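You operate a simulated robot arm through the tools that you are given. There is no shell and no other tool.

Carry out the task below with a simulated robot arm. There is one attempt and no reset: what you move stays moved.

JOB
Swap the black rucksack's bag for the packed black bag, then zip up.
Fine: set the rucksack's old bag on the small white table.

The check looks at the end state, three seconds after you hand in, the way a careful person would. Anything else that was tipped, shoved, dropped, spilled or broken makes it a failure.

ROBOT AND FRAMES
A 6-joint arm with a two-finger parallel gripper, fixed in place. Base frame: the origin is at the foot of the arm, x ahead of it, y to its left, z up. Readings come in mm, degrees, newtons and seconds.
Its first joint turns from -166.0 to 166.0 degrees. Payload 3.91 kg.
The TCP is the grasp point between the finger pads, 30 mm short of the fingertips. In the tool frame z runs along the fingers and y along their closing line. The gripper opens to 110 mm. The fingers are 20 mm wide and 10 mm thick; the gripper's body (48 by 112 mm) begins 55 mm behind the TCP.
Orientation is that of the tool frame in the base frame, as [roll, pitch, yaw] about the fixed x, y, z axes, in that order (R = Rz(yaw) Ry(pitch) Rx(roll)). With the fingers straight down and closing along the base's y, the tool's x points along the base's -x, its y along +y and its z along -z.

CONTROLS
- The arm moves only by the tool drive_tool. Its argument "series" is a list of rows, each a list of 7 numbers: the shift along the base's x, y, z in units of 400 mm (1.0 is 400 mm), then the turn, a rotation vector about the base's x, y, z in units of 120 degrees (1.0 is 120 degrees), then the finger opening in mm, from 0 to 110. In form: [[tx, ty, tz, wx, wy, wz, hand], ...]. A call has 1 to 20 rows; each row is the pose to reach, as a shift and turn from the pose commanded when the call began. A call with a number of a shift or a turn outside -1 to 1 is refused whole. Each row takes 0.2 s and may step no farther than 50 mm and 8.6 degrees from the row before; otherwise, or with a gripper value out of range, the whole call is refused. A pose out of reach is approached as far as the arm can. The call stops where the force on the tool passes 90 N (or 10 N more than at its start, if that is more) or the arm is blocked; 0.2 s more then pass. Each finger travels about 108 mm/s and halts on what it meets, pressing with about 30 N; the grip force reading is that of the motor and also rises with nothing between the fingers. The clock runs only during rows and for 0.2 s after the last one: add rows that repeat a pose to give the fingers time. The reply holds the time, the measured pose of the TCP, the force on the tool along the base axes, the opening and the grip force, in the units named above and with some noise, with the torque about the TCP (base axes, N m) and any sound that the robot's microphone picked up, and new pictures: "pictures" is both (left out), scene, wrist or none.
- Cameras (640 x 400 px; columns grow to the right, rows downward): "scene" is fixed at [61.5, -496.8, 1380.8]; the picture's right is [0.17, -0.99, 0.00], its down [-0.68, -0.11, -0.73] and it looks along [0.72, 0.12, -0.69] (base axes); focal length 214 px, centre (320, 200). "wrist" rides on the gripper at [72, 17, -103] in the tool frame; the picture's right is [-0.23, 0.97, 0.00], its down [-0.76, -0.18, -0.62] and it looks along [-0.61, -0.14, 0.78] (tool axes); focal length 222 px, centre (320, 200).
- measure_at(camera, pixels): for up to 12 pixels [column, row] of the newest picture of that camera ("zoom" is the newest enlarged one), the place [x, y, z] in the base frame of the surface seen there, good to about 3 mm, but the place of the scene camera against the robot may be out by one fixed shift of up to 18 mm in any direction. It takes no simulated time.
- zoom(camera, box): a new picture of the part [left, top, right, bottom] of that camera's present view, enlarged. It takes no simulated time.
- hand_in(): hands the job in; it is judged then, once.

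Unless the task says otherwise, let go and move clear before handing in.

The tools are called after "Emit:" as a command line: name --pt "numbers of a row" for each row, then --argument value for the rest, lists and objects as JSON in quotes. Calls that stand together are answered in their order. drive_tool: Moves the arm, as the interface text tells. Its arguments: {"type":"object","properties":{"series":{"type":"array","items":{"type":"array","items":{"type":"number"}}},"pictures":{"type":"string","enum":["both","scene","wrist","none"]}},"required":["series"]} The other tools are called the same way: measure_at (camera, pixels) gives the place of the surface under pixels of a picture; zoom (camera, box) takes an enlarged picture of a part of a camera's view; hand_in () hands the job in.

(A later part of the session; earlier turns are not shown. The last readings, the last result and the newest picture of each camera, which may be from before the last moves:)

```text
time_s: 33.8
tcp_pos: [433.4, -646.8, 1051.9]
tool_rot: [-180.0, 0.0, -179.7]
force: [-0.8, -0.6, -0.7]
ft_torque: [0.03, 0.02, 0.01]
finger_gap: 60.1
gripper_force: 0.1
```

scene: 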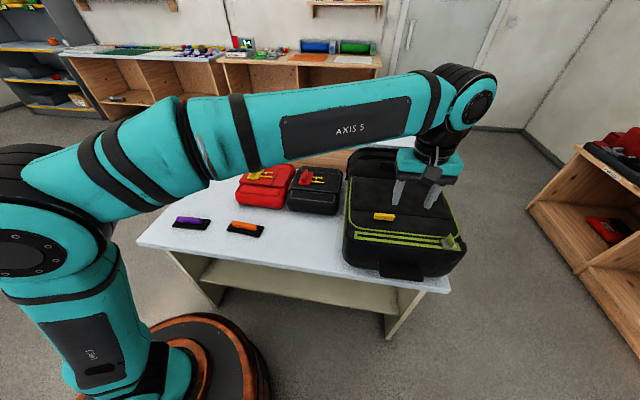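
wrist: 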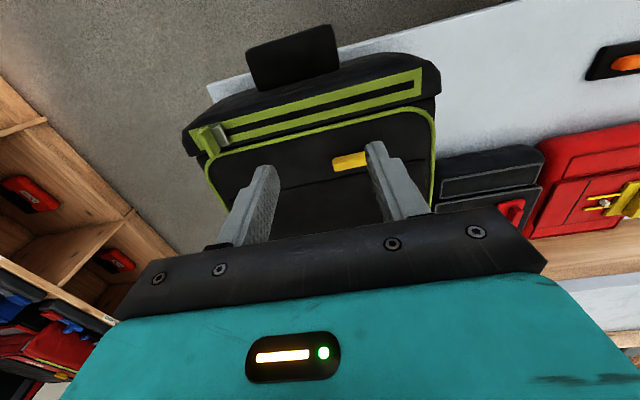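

The zip is open along its length and the slider sits at the far end (215,135). I'll measure the yellow pull again and check whether the rucksack shifted.

Emit:
measure_at --camera "wrist" --pixels '[[335, 163], [348, 160], [362, 156], [348, 168], [215, 135], [420, 75], [433, 90], [335, 45], [247, 57], [205, 132], [430, 115], [300, 200]]'

Emit:
measure_at --camera "scene" --pixels '[[383, 216], [376, 215], [393, 218], [350, 235], [460, 245], [400, 270], [448, 240], [345, 200]]'

Emit:
zoom --camera "wrist" --box '[180, 30, 450, 220]'

```text
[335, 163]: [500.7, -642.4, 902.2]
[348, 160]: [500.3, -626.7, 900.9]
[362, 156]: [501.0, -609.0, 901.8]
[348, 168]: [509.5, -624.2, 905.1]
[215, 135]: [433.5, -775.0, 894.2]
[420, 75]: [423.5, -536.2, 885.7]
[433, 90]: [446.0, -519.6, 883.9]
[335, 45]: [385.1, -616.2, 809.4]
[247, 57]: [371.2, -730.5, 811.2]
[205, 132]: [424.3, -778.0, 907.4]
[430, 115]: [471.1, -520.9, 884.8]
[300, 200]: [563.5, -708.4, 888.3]
```

```text
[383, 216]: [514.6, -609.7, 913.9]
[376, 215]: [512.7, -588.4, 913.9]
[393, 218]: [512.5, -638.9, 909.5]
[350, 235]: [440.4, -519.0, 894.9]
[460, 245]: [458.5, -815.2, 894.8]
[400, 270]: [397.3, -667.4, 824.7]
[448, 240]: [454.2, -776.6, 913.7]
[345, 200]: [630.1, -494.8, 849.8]
```

```text
2.11 times, centred on (315, 125) of wrist
```

zoom: 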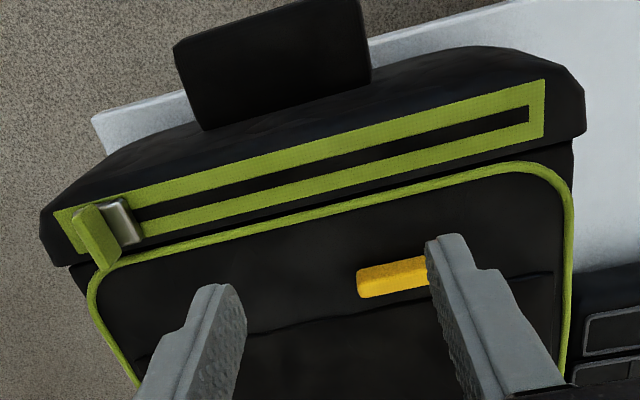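

The yellow pull now spans x≈500–512, y≈-642 to -592, with its top at z≈905, so the rucksack slid only about 8 mm. I'll view the flap from above to find its hinge line before lifting.

Emit:
drive_tool --pt "0.08 0.02 0.08 0 0 0 80" --pt "0.16 0.04 0.16 0 0 0 80" --pt "0.25 0.06 0.22 0 0 0 80" --pt "0.34 0.08 0.25 0 0 0 80" --pt "0.42 0.1 0.25 0 0 0 80" --pictures "both"

```text
time_s: 35.0
tcp_pos: [599.4, -604.9, 1152.9]
tool_rot: [180.0, 0.0, -179.9]
force: [-0.6, -0.2, -0.1]
ft_torque: [0.01, -0.11, -0.01]
finger_gap: 79.9
gripper_force: 0.1
```

scene: 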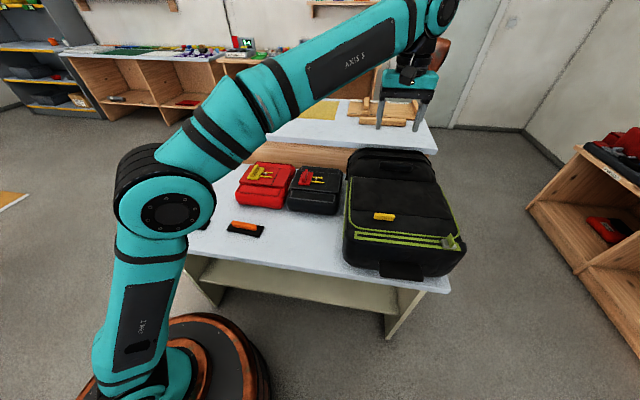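
wrist: 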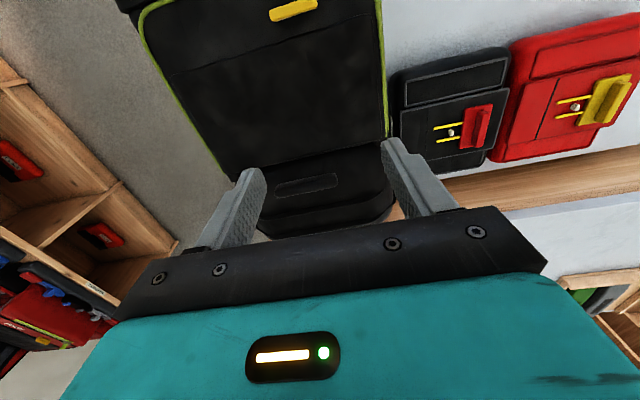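

Emit:
zoom --camera "wrist" --box '[110, 0, 410, 240]'

Emit:
measure_at --camera "wrist" --pixels '[[225, 165], [228, 172], [300, 150], [380, 138], [388, 134], [300, 165], [305, 187], [310, 215], [290, 10], [272, 15], [316, 3], [292, 20]]'

Emit:
measure_at --camera "wrist" --pixels '[[280, 156], [280, 165], [280, 175], [280, 185], [285, 200], [290, 220], [350, 146], [350, 155], [355, 175], [392, 150], [390, 195], [240, 40]]'

```text
1.67 times, centred on (260, 120) of wrist
```

zoom: 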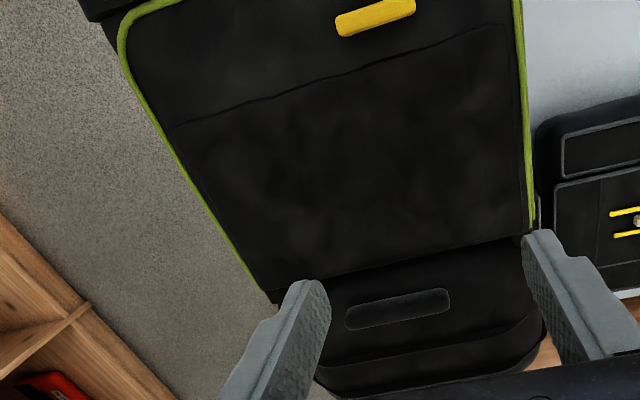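

```text
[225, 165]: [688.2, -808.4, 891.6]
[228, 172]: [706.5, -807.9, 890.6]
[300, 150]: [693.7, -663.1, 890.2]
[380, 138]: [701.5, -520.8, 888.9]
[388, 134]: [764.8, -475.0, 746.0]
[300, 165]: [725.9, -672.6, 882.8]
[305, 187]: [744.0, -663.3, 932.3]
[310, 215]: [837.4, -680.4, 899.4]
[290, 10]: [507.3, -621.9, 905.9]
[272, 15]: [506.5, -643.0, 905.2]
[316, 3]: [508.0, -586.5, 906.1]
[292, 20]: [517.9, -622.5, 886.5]
```

```text
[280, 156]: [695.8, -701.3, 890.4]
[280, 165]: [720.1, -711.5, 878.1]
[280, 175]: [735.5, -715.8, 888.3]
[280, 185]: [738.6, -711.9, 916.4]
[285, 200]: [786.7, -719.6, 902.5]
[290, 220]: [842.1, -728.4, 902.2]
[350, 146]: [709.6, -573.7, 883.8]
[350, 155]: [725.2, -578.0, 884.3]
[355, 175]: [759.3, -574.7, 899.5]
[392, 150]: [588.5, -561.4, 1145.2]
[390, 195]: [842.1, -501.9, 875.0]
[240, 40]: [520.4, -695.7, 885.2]
```

The flap is a flat panel at z≈890 from x≈455 to a hinge at x≈706, and the pull bar centres on (507,-614) and runs along y. I'll grip the bar by its ends (fingers closing along y) so it can pivot as the flap swings. First I'll move above it.

Emit:
drive_tool --pt "-0.05 -0.005 -0.08 0 0 0 90" --pt "-0.1 -0.01 -0.16 0 0 0 90" --pt "-0.15 -0.015 -0.24 0 0 0 90" --pt "-0.2 -0.02 -0.32 0 0 0 90" --pt "-0.23 -0.023 -0.4 0 0 0 90" --pt "-0.231 -0.023 -0.46 0 0 0 90" --pt "-0.231 -0.023 -0.5 0 0 0 90" --pictures "both"

```text
time_s: 36.6
tcp_pos: [509.7, -615.5, 952.5]
tool_rot: [179.9, 0.1, -179.7]
force: [-0.4, 0.5, -0.5]
ft_torque: [0.0, -0.03, 0.04]
finger_gap: 89.9
gripper_force: 0.1
```

scene: 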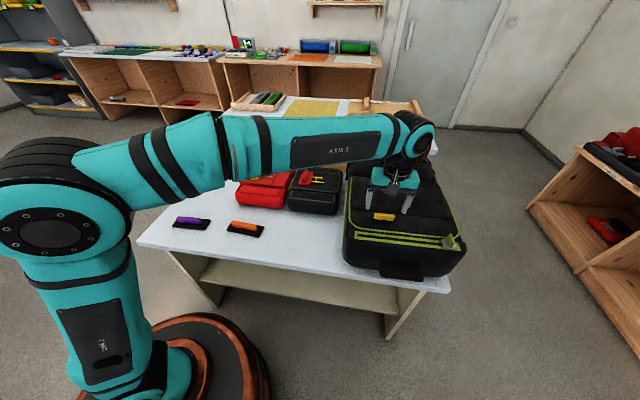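
wrist: 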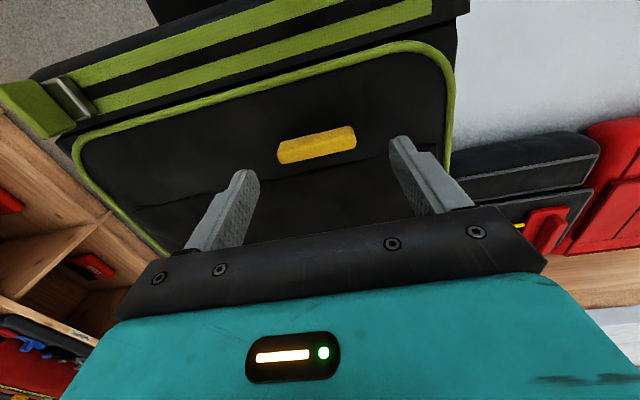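

Emit:
measure_at --camera "wrist" --pixels '[[279, 146], [282, 160], [355, 130], [354, 146], [318, 139], [318, 153], [245, 185], [398, 145]]'

Emit:
zoom --camera "wrist" --box '[230, 100, 430, 220]'

```text
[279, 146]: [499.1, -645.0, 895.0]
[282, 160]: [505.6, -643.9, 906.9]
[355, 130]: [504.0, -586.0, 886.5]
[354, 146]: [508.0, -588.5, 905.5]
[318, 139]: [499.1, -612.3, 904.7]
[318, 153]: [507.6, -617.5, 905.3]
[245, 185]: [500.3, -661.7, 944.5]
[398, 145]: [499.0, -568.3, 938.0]
```

```text
3.20 times, centred on (330, 160) of wrist
```

zoom: 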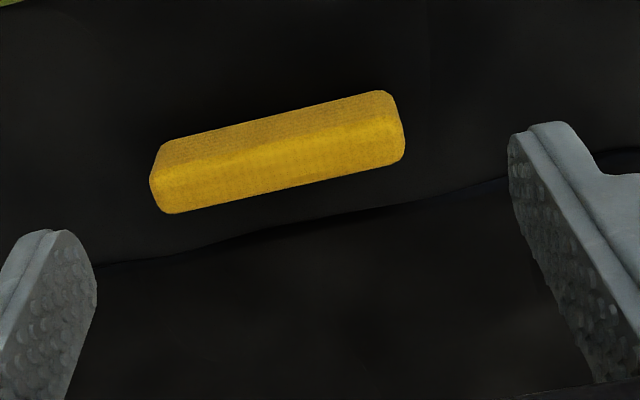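

The bar spans y -645 to -587 with its top at z≈906, and the flap surface is at 886. I'll lower so the fingertips reach mid-bar and close on its ends.

Emit:
drive_tool --pt "-0.011 -0.001 -0.04 0 0 0 85" --pt "-0.011 -0.001 -0.072 0 0 0 80" --pt "-0.011 -0.001 -0.072 0 0 0 60" --pt "-0.011 -0.001 -0.072 0 0 0 40" --pt "-0.011 -0.001 -0.072 0 0 0 40" --pictures "wrist"

```text
time_s: 37.8
tcp_pos: [505.2, -615.9, 923.2]
tool_rot: [180.0, 0.0, -179.8]
force: [3.3, -11.5, 3.1]
ft_torque: [-0.87, -0.31, -0.21]
finger_gap: 59.6
gripper_force: 29.9
```

wrist: 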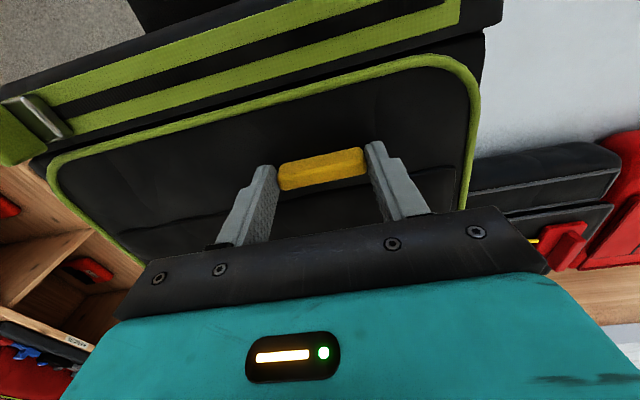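

The bar is held (gap 59.6 mm). I'll lift it about 20° along an arc around the hinge at (706, 885), tilting the tool with it, and check the force and the picture.

Emit:
drive_tool --pt "0.0085 -0.001 0.0438 0 0.0292 0 40" --pt "0.0207 -0.001 0.0868 0 0.0583 0 40" --pt "0.0366 -0.001 0.1287 0 0.0875 0 40" --pt "0.0562 -0.001 0.1691 0 0.1167 0 40" --pictures "both"

```text
time_s: 38.8
tcp_pos: [527.3, -615.4, 991.5]
tool_rot: [-179.9, -14.1, -179.6]
force: [4.4, 2.6, 0.4]
ft_torque: [-0.75, 0.43, 0.3]
finger_gap: 59.5
gripper_force: 29.9
```

scene: 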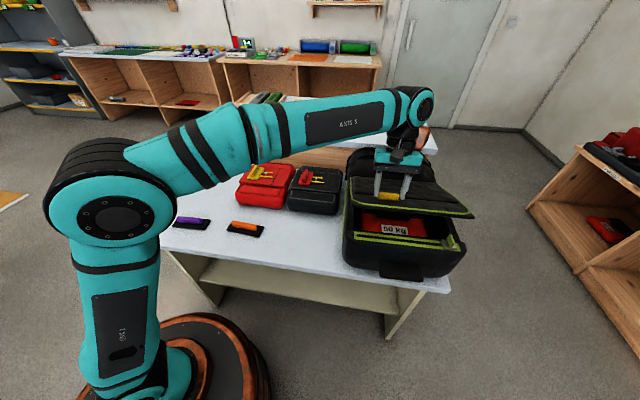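
wrist: 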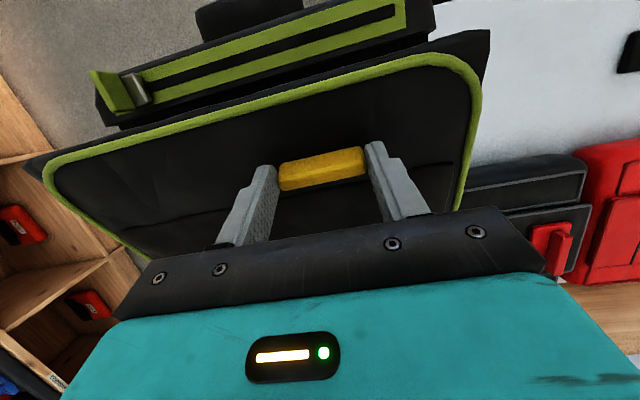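

The flap lifts easily and the rucksack is open underneath, with a red item with a white label visible at (393,228). I'll carry on to about 60°.

Emit:
drive_tool --pt "0.0231 0 0.0386 0 0.0292 0 40" --pt "0.0494 0 0.0753 0 0.0583 0 40" --pt "0.0789 0 0.1096 0 0.0875 0 40" --pt "0.1114 0 0.1412 0 0.1167 0 40" --pt "0.1465 0 0.17 0 0.1458 0 40" --pt "0.184 0 0.1957 0 0.175 0 40" --pt "0.2237 0 0.2182 0 0.2042 0 40" --pt "0.2653 0 0.2372 0 0.2333 0 40" --pictures "both"

```text
time_s: 40.6
tcp_pos: [577.8, -598.0, 1007.7]
tool_rot: [-177.9, -40.4, -179.5]
force: [-5.2, 0.1, 5.9]
ft_torque: [0.96, -0.21, -0.66]
finger_gap: 60.0
gripper_force: 30.5
out of reach, approached as far as the arm can: row 5, 6, 7, 8
```

scene: 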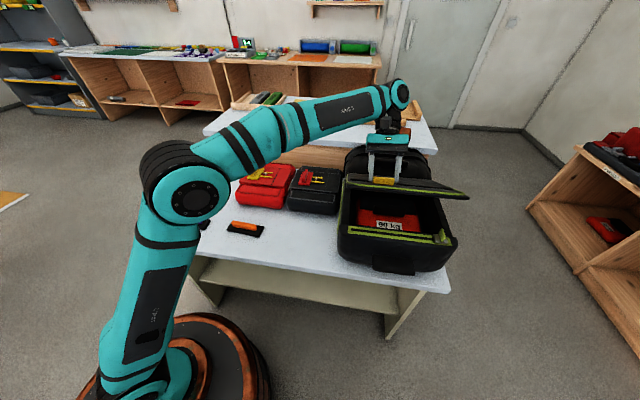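
wrist: 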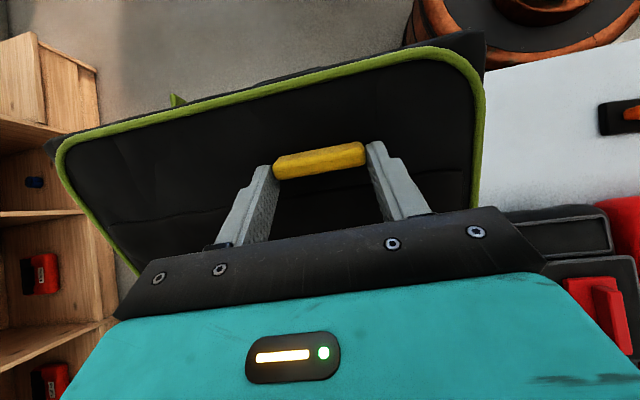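

The arm ran out of reach with that much tilt, but the bar is still held (gap 60 mm). I'll check the contents and whether the rucksack was dragged.

Emit:
zoom --camera "scene" --box '[320, 120, 480, 290]'

Emit:
measure_at --camera "scene" --pixels '[[395, 265], [440, 238], [358, 232], [448, 245], [384, 181], [465, 194], [345, 180], [390, 226], [400, 212], [360, 215]]'

```text
2.35 times, centred on (400, 205) of scene
```

zoom: 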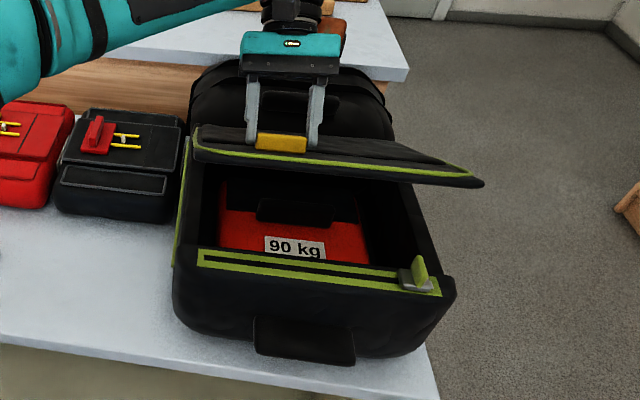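

```text
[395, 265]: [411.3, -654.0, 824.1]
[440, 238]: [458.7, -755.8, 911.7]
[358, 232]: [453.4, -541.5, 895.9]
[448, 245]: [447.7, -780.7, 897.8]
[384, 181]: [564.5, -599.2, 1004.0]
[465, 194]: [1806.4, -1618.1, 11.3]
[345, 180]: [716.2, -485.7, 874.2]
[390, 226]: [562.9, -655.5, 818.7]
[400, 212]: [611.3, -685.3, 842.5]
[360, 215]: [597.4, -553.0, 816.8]
```

Inside is a red bag with a "90 kg" label and a black handle (about 395,208). The rucksack slid back roughly 15 mm in +y, about where it started. I'll reduce the tool tilt so the arm can raise the flap further.

Emit:
drive_tool --pt "0.0115 0 0.0295 0 -0.0408 0 40" --pt "0.027 0 0.0583 0 -0.0825 0 40" --pt "0.044 0 0.0848 0 -0.124 0 40" --pt "0.0625 0 0.1093 0 -0.166 0 40" --pt "0.0823 0 0.1315 0 -0.2083 0 40" --pictures "both"

```text
time_s: 41.8
tcp_pos: [610.2, -600.3, 1062.4]
tool_rot: [-177.6, -15.3, -179.5]
force: [-0.5, 2.2, -5.9]
ft_torque: [0.51, 0.82, 0.02]
finger_gap: 59.8
gripper_force: 29.7
```

scene: 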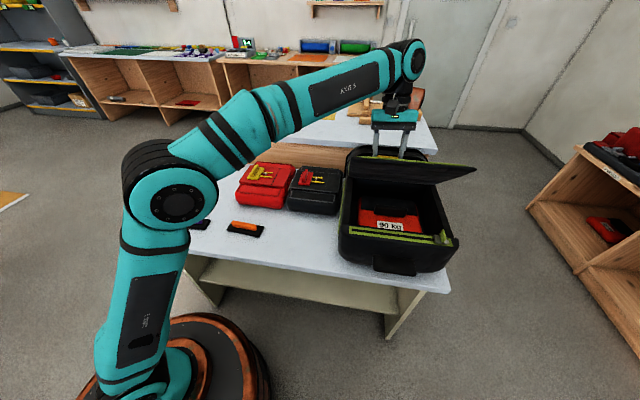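
wrist: 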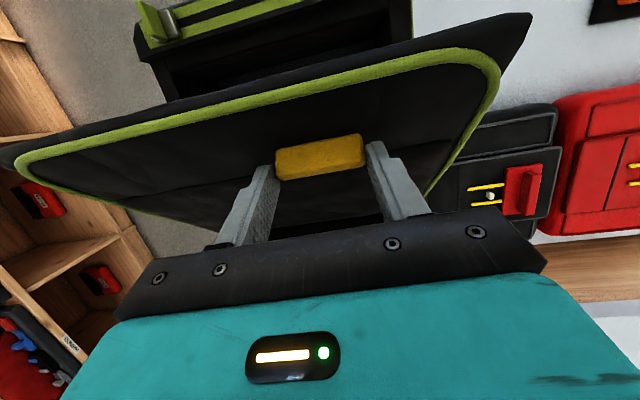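

The flap is at about 50° with low forces. I'll test whether it stays by itself by opening the fingers slightly without moving.

Emit:
drive_tool --pt "0 0 0 0 0 0 66" --pt "0 0 0 0 0 0 70" --pt "0 0 0 0 0 0 70" --pictures "both"

```text
time_s: 42.6
tcp_pos: [610.2, -600.5, 1063.8]
tool_rot: [-177.7, -15.3, -179.7]
force: [-0.2, -0.6, -0.5]
ft_torque: [0.02, -0.01, 0.03]
finger_gap: 70.0
gripper_force: 0.0
```

scene: 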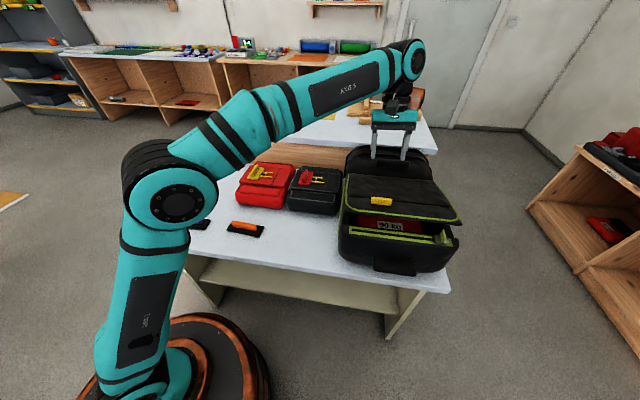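
wrist: 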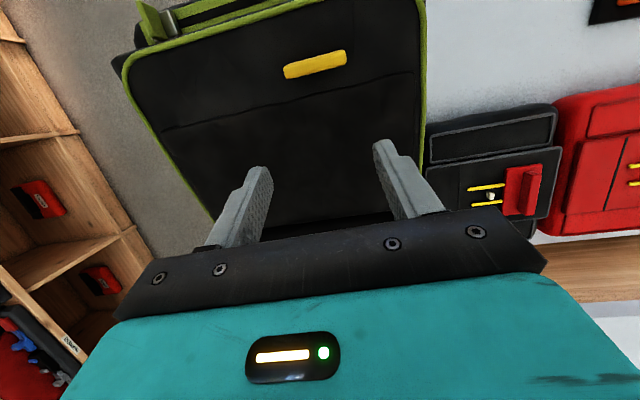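

The flap sank when released but looks slowed, still slightly open near (440,215). I'll wait a moment and see where it settles.

Emit:
drive_tool --pt "0 0 0 0 0 0 70" --pt "0 0 0 0 0 0 70" --pt "0 0 0 0 0 0 70" --pictures "scene"

Emit:
zoom --camera "scene" --box '[320, 130, 480, 290]'

```text
time_s: 43.4
tcp_pos: [609.0, -600.2, 1062.8]
tool_rot: [-177.6, -15.2, -179.7]
force: [-0.8, 0.8, 0.3]
ft_torque: [0.01, 0.04, -0.02]
finger_gap: 70.0
gripper_force: 0.0
```

scene: 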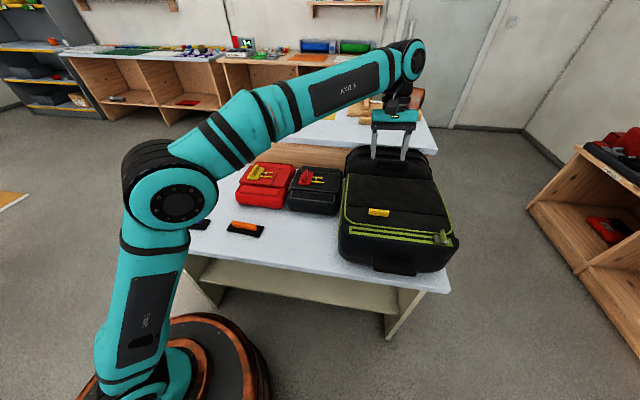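

```text
2.50 times, centred on (400, 210) of scene
```

zoom: 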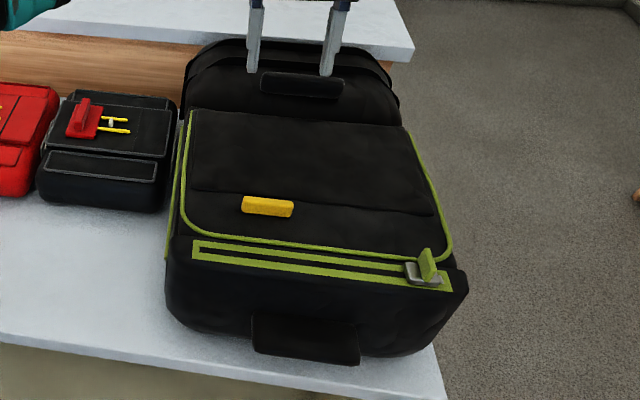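

The flap falls shut by itself in about a second, and from above the arm can't carry it past vertical. I'll instead hold the bar from the left side with the fingers pointing along -y, so the flap can be turned well past 90°. First I'll straighten the tool and turn it.

Emit:
drive_tool --pt "-0.03 0.06 0.01 0 -0.064 0 70" --pt "-0.06 0.12 0.02 0 -0.127 0 60" --pt "-0.1 0.2 0.02 0 -0.127 0 50" --pt "-0.14 0.28 0.02 0 -0.127 0 50" --pictures "none"

Emit:
drive_tool --pt "-0.02 0 0 0 0 0.068 50" --pt "-0.04 0 0 0 0 0.136 50" --pt "-0.06 0 0 0 0 0.205 50" --pt "-0.08 0 0 0 0 0.273 50" --pt "-0.1 0 0 0 0 0.341 50" --pt "-0.1 0 0 0 0 0.409 50" --pt "-0.1 0 0 0 0 0.477 50" --pt "-0.1 0 0 0 0 0.545 50" --pt "-0.1 0 0 0 0 0.614 50" --pt "-0.1 0 0 0 0 0.682 50" --pt "-0.1 0 0 0 0 0.75 50" --pictures "both"

```text
time_s: 44.4
tcp_pos: [553.4, -489.9, 1070.8]
tool_rot: [-177.5, 0.0, -179.7]
force: [0.6, -1.0, -0.8]
ft_torque: [0.05, 0.08, -0.01]
finger_gap: 50.0
gripper_force: 0.1
```

```text
time_s: 46.8
tcp_pos: [514.4, -490.4, 1071.8]
tool_rot: [-177.7, 0.0, -89.6]
force: [-0.5, 0.1, -0.2]
ft_torque: [-0.01, -0.02, 0.0]
finger_gap: 50.2
gripper_force: 0.0
```

scene: 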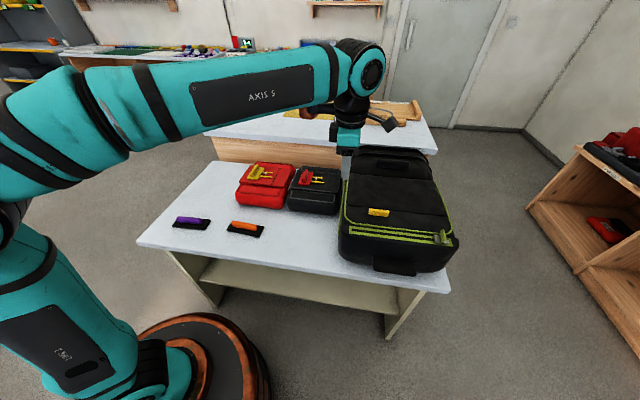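
wrist: 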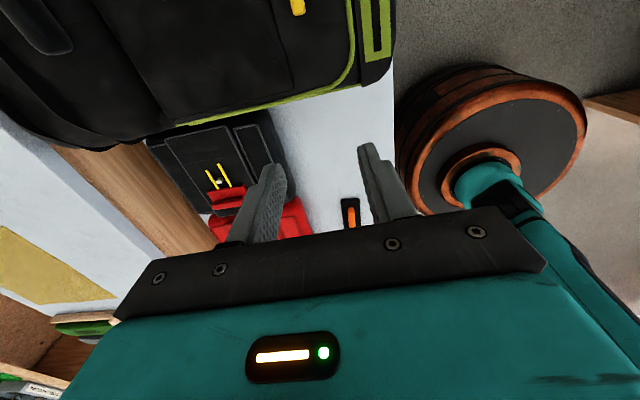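

The tool is turned so its closing line lies along base x. I'll measure the bar and rucksack again from the scene camera, whose readings run about +8 mm in x and z.

Emit:
zoom --camera "scene" --box '[330, 140, 470, 280]'

Emit:
measure_at --camera "scene" --pixels '[[370, 211], [379, 212], [388, 213], [379, 208], [440, 238], [348, 205], [343, 215], [341, 200], [352, 178], [435, 186], [348, 230], [449, 235]]'

```text
2.86 times, centred on (400, 210) of scene
```

zoom: 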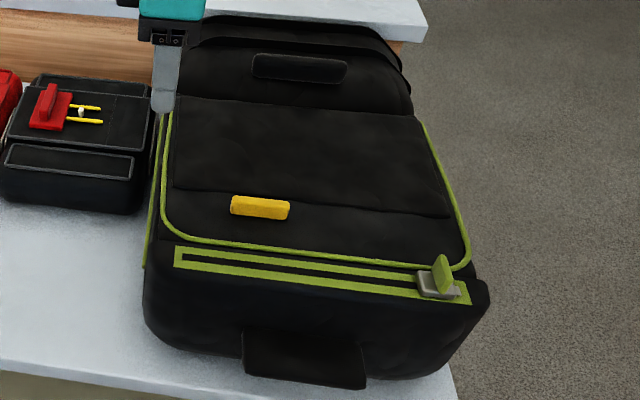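

```text
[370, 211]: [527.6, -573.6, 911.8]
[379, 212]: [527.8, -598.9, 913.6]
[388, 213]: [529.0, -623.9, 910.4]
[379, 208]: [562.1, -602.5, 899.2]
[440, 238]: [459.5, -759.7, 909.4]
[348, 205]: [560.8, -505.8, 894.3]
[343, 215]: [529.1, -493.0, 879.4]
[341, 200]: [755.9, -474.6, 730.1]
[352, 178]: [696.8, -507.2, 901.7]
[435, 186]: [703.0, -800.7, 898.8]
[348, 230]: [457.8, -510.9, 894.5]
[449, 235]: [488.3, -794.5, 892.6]
```

The bar now sits around (519, -573 to -629, 906). I'll pitch the tool so the fingers point along -y and about 20° down, staying to the left of the rucksack and well above it.

Emit:
drive_tool --pt "0 0.02 0 -0.0648 0.0019 -0.0013 50" --pt "0 0.04 0 -0.1296 0.0037 -0.0026 50" --pt "0 0.06 0 -0.1944 0.0056 -0.0039 50" --pt "0 0.08 0 -0.2592 0.0074 -0.0052 50" --pt "0 0.09 0 -0.3241 0.0093 -0.0065 50" --pt "0.01 0.1 -0.02 -0.3889 0.0111 -0.0078 50" --pt "0.01 0.1 -0.04 -0.4537 0.013 -0.0091 50" --pt "0.01 0.1 -0.06 -0.5185 0.0148 -0.0104 50" --pt "0.01 0.1 -0.08 -0.5833 0.0167 -0.0117 50" --pictures "both"

```text
time_s: 48.8
tcp_pos: [518.3, -449.8, 1039.5]
tool_rot: [179.4, -70.1, -89.2]
force: [-0.5, -0.3, 1.0]
ft_torque: [0.01, -0.03, 0.05]
finger_gap: 50.1
gripper_force: 0.1
```

scene: 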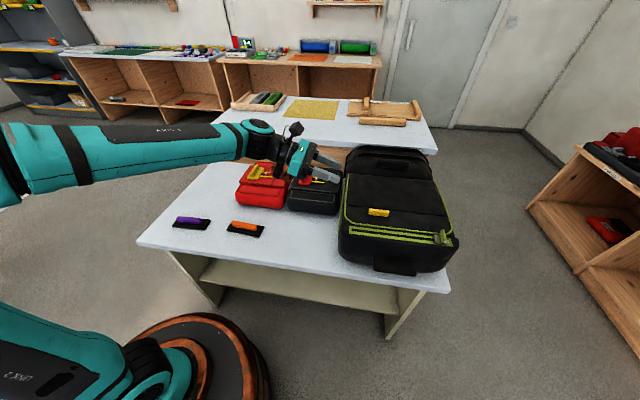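
wrist: 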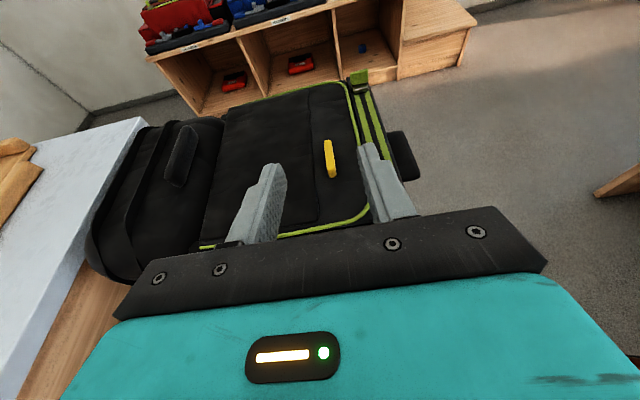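

Good view: the bar is at wrist pixels (329,140–178), between the fingers. I'll measure it and the flap edges.

Emit:
measure_at --camera "wrist" --pixels '[[326, 142], [331, 142], [330, 160], [330, 176], [334, 175], [325, 160], [350, 85], [372, 210], [225, 108], [202, 245], [300, 150], [180, 155]]'

Emit:
zoom --camera "wrist" --box '[190, 60, 430, 250]'

```text
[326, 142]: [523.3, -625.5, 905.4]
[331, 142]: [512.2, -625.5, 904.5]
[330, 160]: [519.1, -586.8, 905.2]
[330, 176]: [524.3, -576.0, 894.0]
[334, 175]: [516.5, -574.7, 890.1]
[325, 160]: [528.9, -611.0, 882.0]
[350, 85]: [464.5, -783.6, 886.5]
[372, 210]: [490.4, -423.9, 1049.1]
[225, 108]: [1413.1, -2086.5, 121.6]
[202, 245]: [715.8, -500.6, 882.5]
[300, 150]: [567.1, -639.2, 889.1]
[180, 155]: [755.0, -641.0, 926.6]
```

```text
2.11 times, centred on (310, 155) of wrist
```

zoom: 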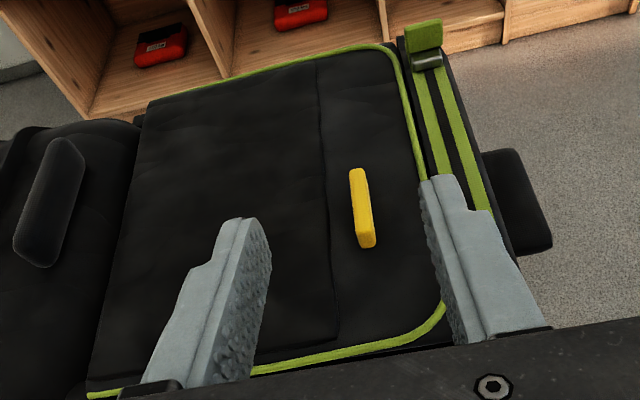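

The bar spans x 512–525, y -574 to -630, top z 905, and the hinge is at x≈716. I'll bring the fingertips over the bar's left third from the side and stop just above the grip height.

Emit:
drive_tool --pt "0 -0.08 -0.06 0 0 0 50" --pt "0 -0.17 -0.11 0 0 0 45" --pt "0 -0.25 -0.17 0 0 0 40" --pt "0 -0.295 -0.24 0 0 0 40" --pt "0 -0.295 -0.3 0 0 0 40" --pictures "both"

```text
time_s: 50.0
tcp_pos: [517.5, -567.1, 919.3]
tool_rot: [179.4, -69.9, -89.3]
force: [-0.1, 0.5, -0.7]
ft_torque: [0.01, -0.01, 0.04]
finger_gap: 40.0
gripper_force: 0.2
```

scene: 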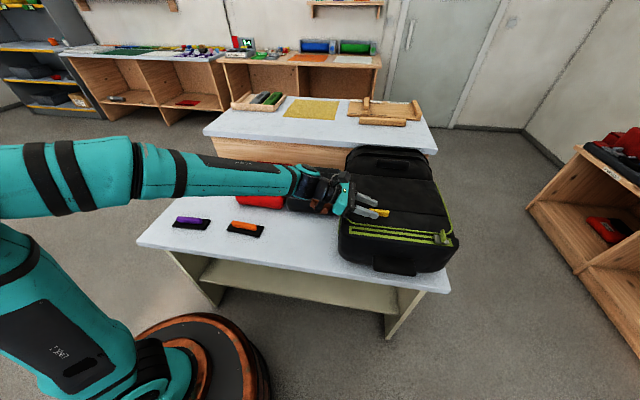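
wrist: 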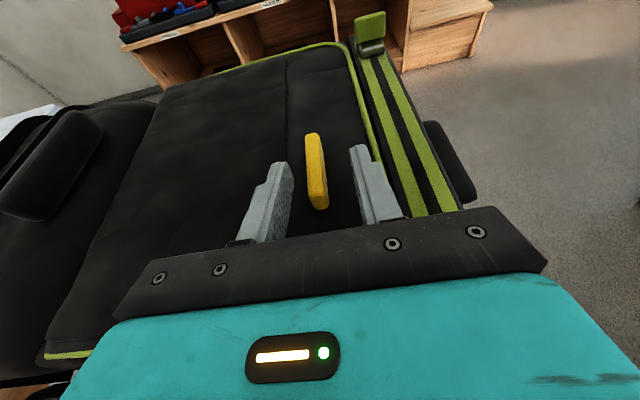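

The bar lies centred between the fingers at (316,170). I'll lower about 9 mm and close.

Emit:
drive_tool --pt "0.002 -0.003 -0.012 0 0 0 40" --pt "0.002 -0.003 -0.0225 0 0 0 30" --pt "0.002 -0.003 -0.0225 0 0 0 10" --pt "0.002 -0.003 -0.0225 0 0 0 0" --pt "0.002 -0.003 -0.0225 0 0 0 0" --pictures "wrist"

```text
time_s: 51.2
tcp_pos: [518.5, -568.0, 909.6]
tool_rot: [179.3, -70.0, -89.0]
force: [5.8, 0.5, 0.8]
ft_torque: [0.08, -0.17, 0.46]
finger_gap: 11.9
gripper_force: 29.5
```

wrist: 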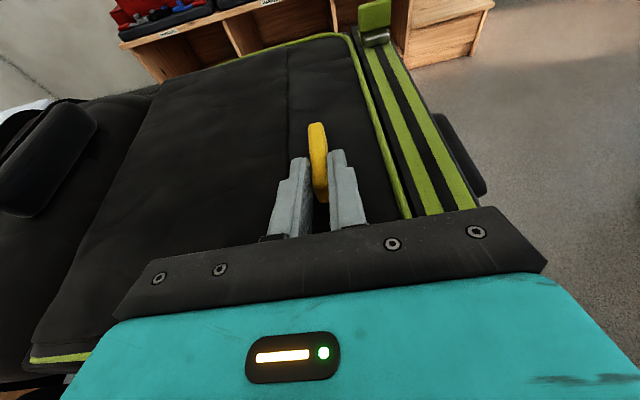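

The bar is pinched (gap 11.9 mm). I'll swing the flap in a rigid arc about the hinge (716, 885), first to 40°, and check the forces.

Emit:
drive_tool --pt "0.0134 0 0.0681 0 0.0667 0 0" --pt "0.0361 0 0.1337 0 0.1333 0 0" --pt "0.0677 0 0.1955 0 0.2 0 0" --pt "0.1077 0 0.2523 0 0.2667 0 0" --pt "0.1551 0 0.303 0 0.3333 0 0" --pictures "both"

```text
time_s: 52.4
tcp_pos: [580.1, -567.5, 1033.4]
tool_rot: [112.2, -45.6, -29.3]
force: [3.9, 1.7, 0.1]
ft_torque: [0.2, 0.11, 0.82]
finger_gap: 11.7
gripper_force: 29.9
```

scene: 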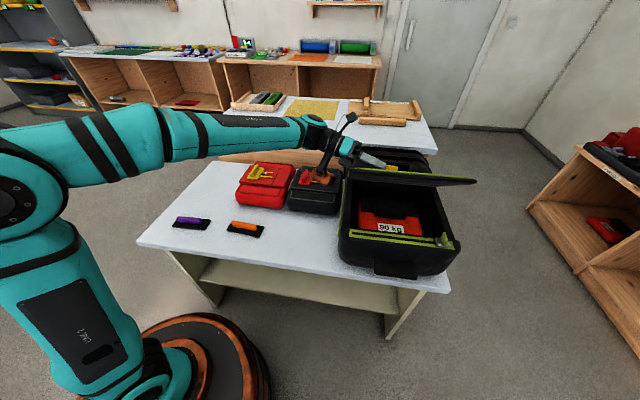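
wrist: 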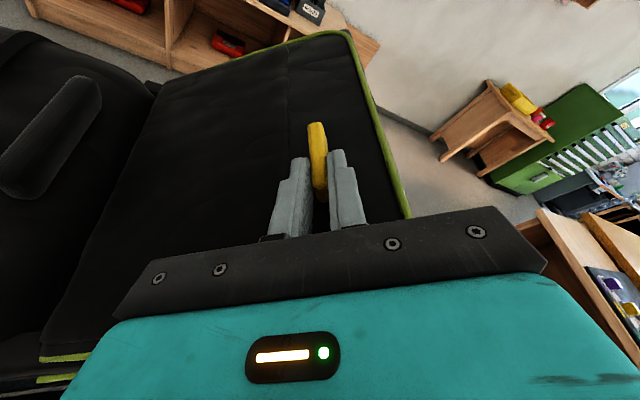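

The forces are tiny and the flap follows cleanly. I'll continue to 80°.

Emit:
drive_tool --pt "0.054 0 0.0436 0 0.0667 0 0" --pt "0.1135 0 0.0792 0 0.1333 0 0" --pt "0.1775 0 0.1063 0 0.2 0 0" --pt "0.2446 0 0.1241 0 0.2667 0 0" --pt "0.3135 0 0.1324 0 0.3333 0 0" --pictures "both"

```text
time_s: 53.6
tcp_pos: [706.1, -569.1, 1084.6]
tool_rot: [93.6, -9.1, -20.4]
force: [-2.0, -0.8, -11.9]
ft_torque: [0.19, 0.39, 0.04]
finger_gap: 11.7
gripper_force: 30.2
```

scene: 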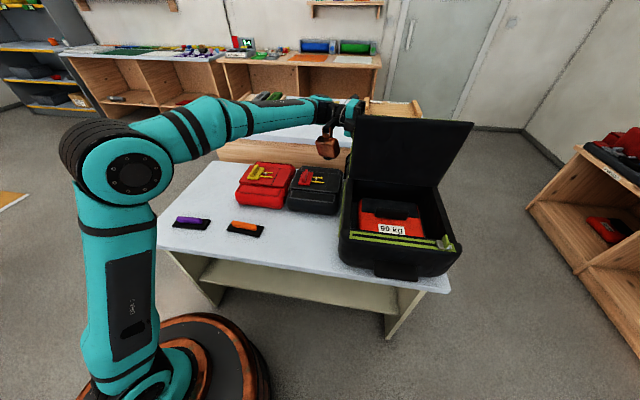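
wrist: 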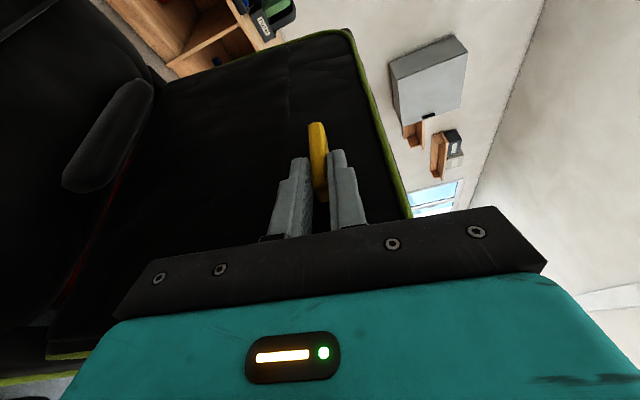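

The flap is at 80° and only 12 N is pulling down. I'll carry it on past vertical to about 108°.

Emit:
drive_tool --pt "0.0694 0 -0.006 0 0.0667 0 0" --pt "0.1379 0 -0.017 0 0.1333 0 0" --pt "0.2043 0 -0.0374 0 0.2 0 0" --pt "0.237 0 -0.05 0 0.2333 0 0" --pictures "both"

```text
time_s: 54.4
tcp_pos: [757.2, -560.2, 1067.3]
tool_rot: [83.7, 8.8, -20.2]
force: [10.5, -14.9, 63.7]
ft_torque: [-0.08, 0.32, -0.2]
finger_gap: 28.1
gripper_force: 31.3
out of reach, approached as far as the arm can: row 3, 4
stopped in row 4: the force on the tool passed its limit at 179 N (the readings are from after the stop); the commanded pose is now the measured one
```

scene: 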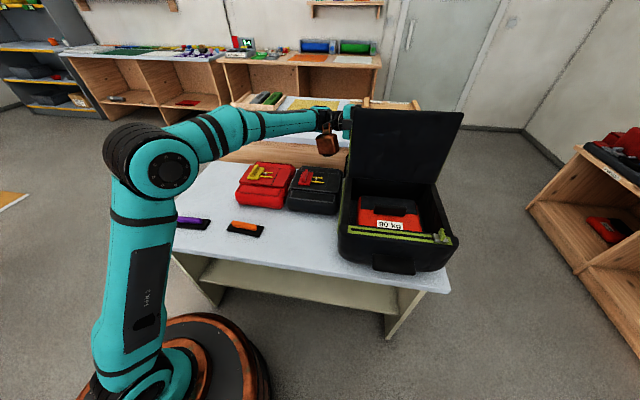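
wrist: 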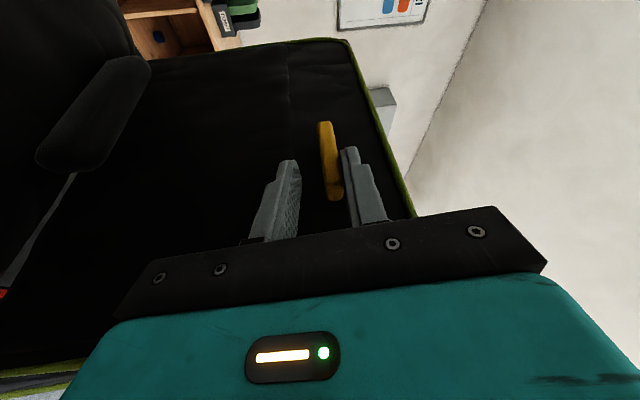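

The arm hit its reach limit and the grip skewed (gap 28 mm, 64 N), but the flap is past vertical at (405,150). I'll open the fingers to relieve the force and see if the flap stays open.

Emit:
drive_tool --pt "0 0 0 0 0 0 45" --pt "0 0 0 0 0 0 60" --pt "0 0 0 0 0 0 60" --pictures "both"

```text
time_s: 55.2
tcp_pos: [760.3, -561.1, 1057.1]
tool_rot: [84.2, 9.5, -20.1]
force: [-0.1, 0.2, 0.1]
ft_torque: [-0.02, 0.0, -0.01]
finger_gap: 60.0
gripper_force: 0.0
```

scene: 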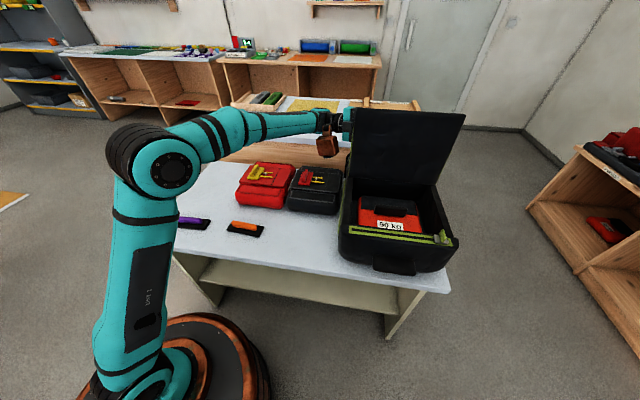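
wrist: 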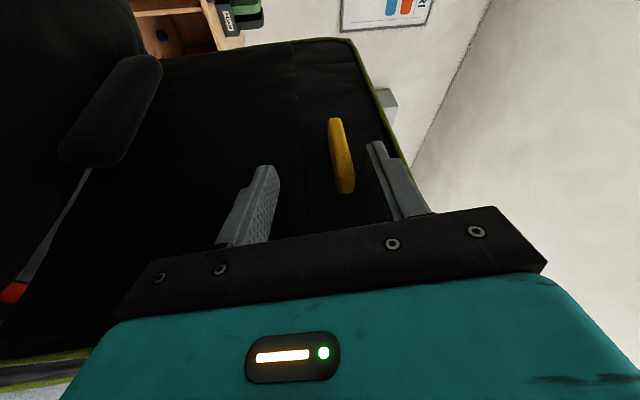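

With the fingers open the flap seems to rest past vertical, and the force reads zero. I'll slide the gripper straight out along +y and check whether the flap stays.

Emit:
drive_tool --pt "0 0.1 0 0 0 0 60" --pt "0 0.2 0 0 0 0 60" --pt "0 0.3 0 0 0 0 60" --pt "-0.06 0.39 0 0 0 0 60" --pictures "both"

```text
time_s: 56.2
tcp_pos: [735.7, -402.9, 1055.4]
tool_rot: [84.1, 9.5, -20.0]
force: [0.7, -0.6, -0.3]
ft_torque: [-0.05, 0.03, -0.03]
finger_gap: 60.0
gripper_force: 0.1
```

scene: 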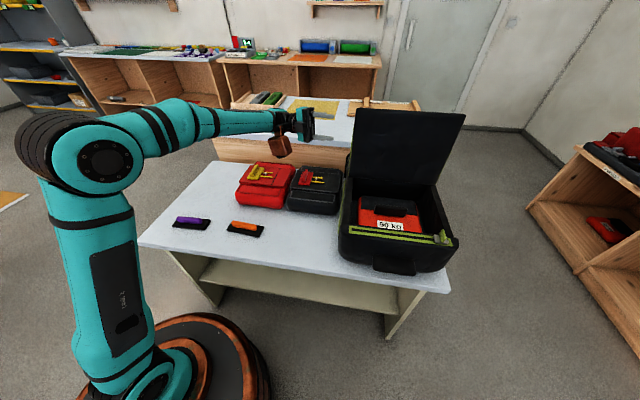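
wrist: 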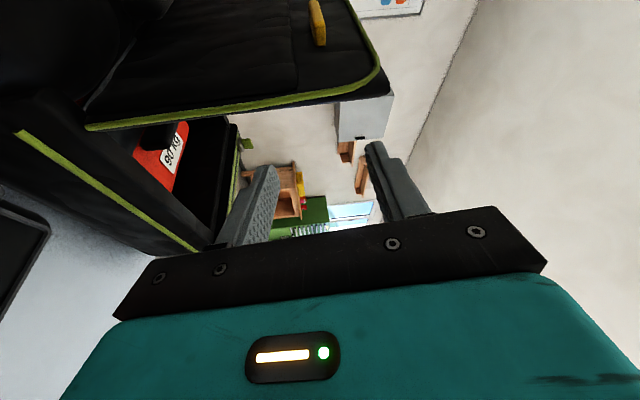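

The flap stands open on its own at (405,145). Now I'll look at the old bag inside and check that everything else is undisturbed.

Emit:
zoom --camera "scene" --box '[330, 100, 480, 280]'

Emit:
zoom --camera "scene" --box '[350, 180, 430, 245]'

Emit:
measure_at --camera "scene" --pixels '[[388, 224], [390, 205], [375, 203], [410, 208], [365, 222], [418, 228], [362, 200], [416, 205], [357, 215], [425, 218], [352, 195], [440, 205]]'

```text
2.22 times, centred on (405, 190) of scene
```

zoom: 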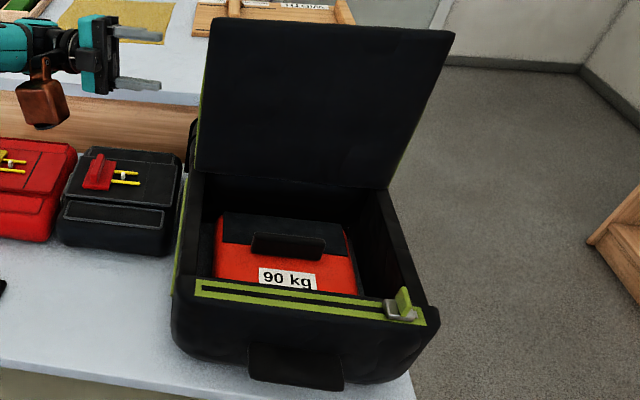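

```text
6.15 times, centred on (390, 212) of scene
```

zoom: 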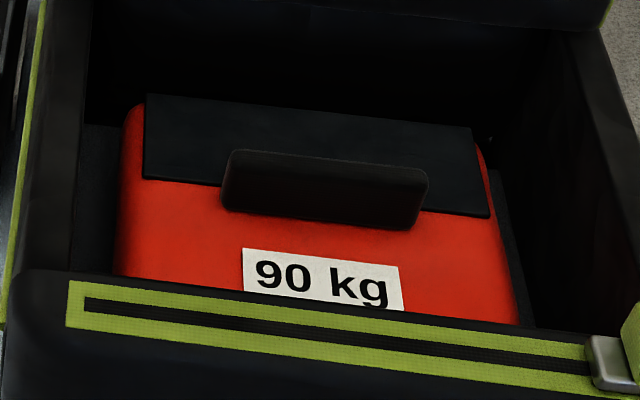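

```text
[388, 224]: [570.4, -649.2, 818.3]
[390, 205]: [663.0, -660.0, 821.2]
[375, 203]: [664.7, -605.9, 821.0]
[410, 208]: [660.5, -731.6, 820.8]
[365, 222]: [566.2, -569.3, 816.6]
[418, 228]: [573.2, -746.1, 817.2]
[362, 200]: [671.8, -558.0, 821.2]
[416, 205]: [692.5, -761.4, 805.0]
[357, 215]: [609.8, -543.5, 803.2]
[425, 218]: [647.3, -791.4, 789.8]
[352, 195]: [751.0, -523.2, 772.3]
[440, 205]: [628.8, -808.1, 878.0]
```

The old bag is red with a black handle that runs along y (about y -600 to -710, x≈615), sitting inside at z≈812. I'll turn the tool back to vertical, away from the flap, with the fingers closing along x.

Emit:
drive_tool --pt "-0.04 0 0.006 0.031 -0.0523 -0.0355 60" --pt "-0.08 0 0.012 0.062 -0.1046 -0.071 60" --pt "-0.12 0 0.018 0.093 -0.1569 -0.1065 60" --pt "-0.16 0 0.024 0.124 -0.2091 -0.142 60" --pt "-0.2 0 0.03 0.155 -0.2614 -0.1775 60" --pt "-0.24 0 0.036 0.186 -0.3137 -0.213 60" --pt "-0.28 0 0.042 0.217 -0.366 -0.2485 60" --pt "-0.32 0 0.048 0.248 -0.4183 -0.284 60" --pt "-0.36 0 0.054 0.279 -0.4706 -0.3195 60" --pt "-0.4 0 0.06 0.31 -0.5229 -0.355 60" --pt "-0.42 0 0.066 0.341 -0.5751 -0.3905 60" --pt "-0.43 0 0.072 0.372 -0.6274 -0.426 60" --pt "-0.44 0 0.078 0.403 -0.6797 -0.4615 60" --pt "-0.44 0 0.08 0.434 -0.732 -0.497 60" --pictures "both"

```text
time_s: 59.2
tcp_pos: [560.8, -404.4, 1088.6]
tool_rot: [179.8, 0.1, -90.0]
force: [0.7, 0.3, -0.8]
ft_torque: [0.04, 0.02, -0.01]
finger_gap: 60.0
gripper_force: 0.0
```

scene: 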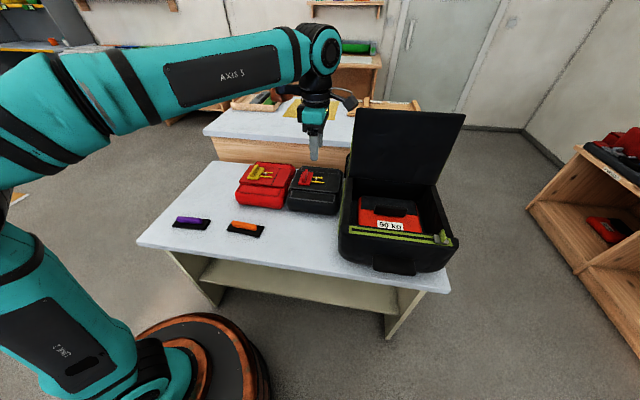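
wrist: 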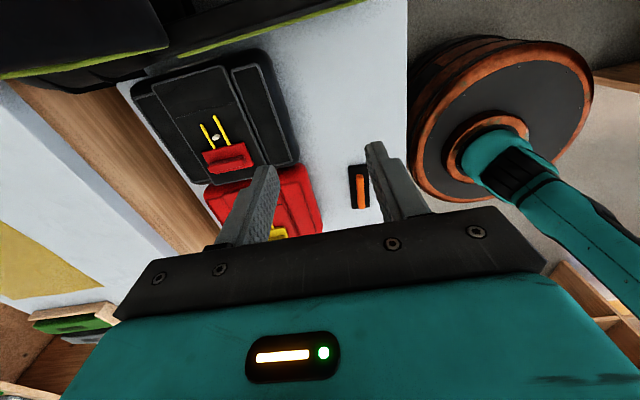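

The tool is vertical again with the closing line along x. I'll measure the old bag's handle precisely.

Emit:
measure_at --camera "scene" --pixels '[[391, 210], [391, 207], [391, 206], [376, 207], [406, 210], [376, 209], [406, 212], [391, 213], [391, 215], [372, 218], [415, 224], [391, 199]]'

Emit:
zoom --camera "scene" --box '[365, 195, 420, 230]'

```text
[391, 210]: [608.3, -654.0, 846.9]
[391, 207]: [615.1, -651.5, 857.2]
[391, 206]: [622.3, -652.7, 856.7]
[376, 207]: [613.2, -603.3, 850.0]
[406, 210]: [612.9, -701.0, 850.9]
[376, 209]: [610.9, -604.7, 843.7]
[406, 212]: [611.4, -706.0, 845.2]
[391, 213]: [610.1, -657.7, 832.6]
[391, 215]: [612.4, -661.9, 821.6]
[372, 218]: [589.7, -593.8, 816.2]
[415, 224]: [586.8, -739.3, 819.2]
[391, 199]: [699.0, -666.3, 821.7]
```

```text
11.43 times, centred on (392, 212) of scene
```

zoom: 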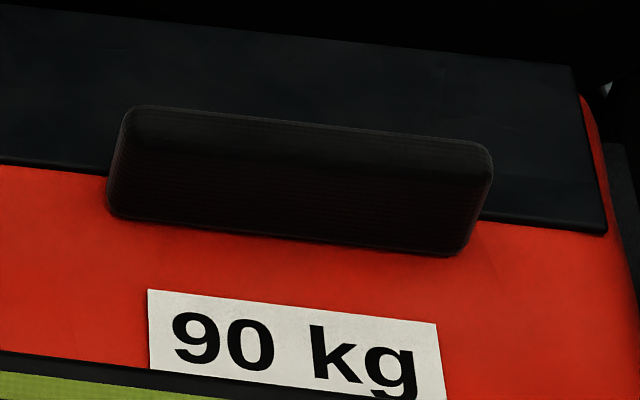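

The handle's robot-frame centre works out at about (610,-655), z 812–849, after taking off the scene camera's offset. I'll move above it and check with the wrist camera.

Emit:
drive_tool --pt "0.02 -0.1 -0.02 0 0 0 60" --pt "0.04 -0.21 -0.04 0 0 0 60" --pt "0.06 -0.32 -0.06 0 0 0 60" --pt "0.08 -0.43 -0.08 0 0 0 60" --pt "0.1 -0.53 -0.11 0 0 0 60" --pt "0.12 -0.6265 -0.16 0 0 0 60" --pt "0.123 -0.6265 -0.24 0 0 0 60" --pt "0.123 -0.6265 -0.32 0 0 0 60" --pictures "both"

```text
time_s: 61.0
tcp_pos: [608.9, -658.3, 962.2]
tool_rot: [179.9, 0.0, -90.2]
force: [0.5, 0.4, -0.9]
ft_torque: [0.0, 0.03, -0.02]
finger_gap: 60.1
gripper_force: 0.0
```

scene: 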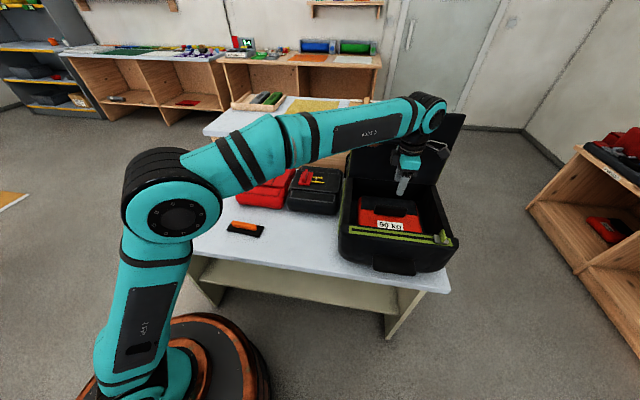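
wrist: 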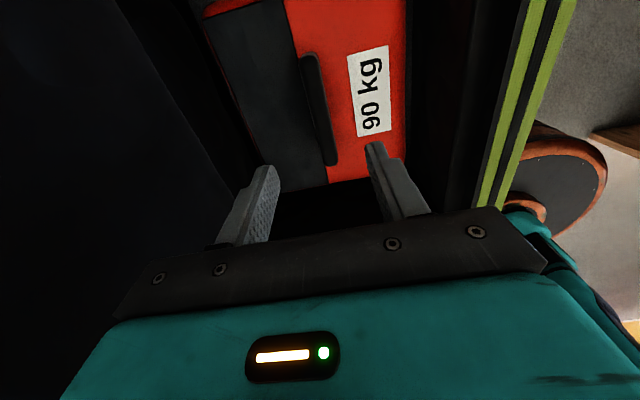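

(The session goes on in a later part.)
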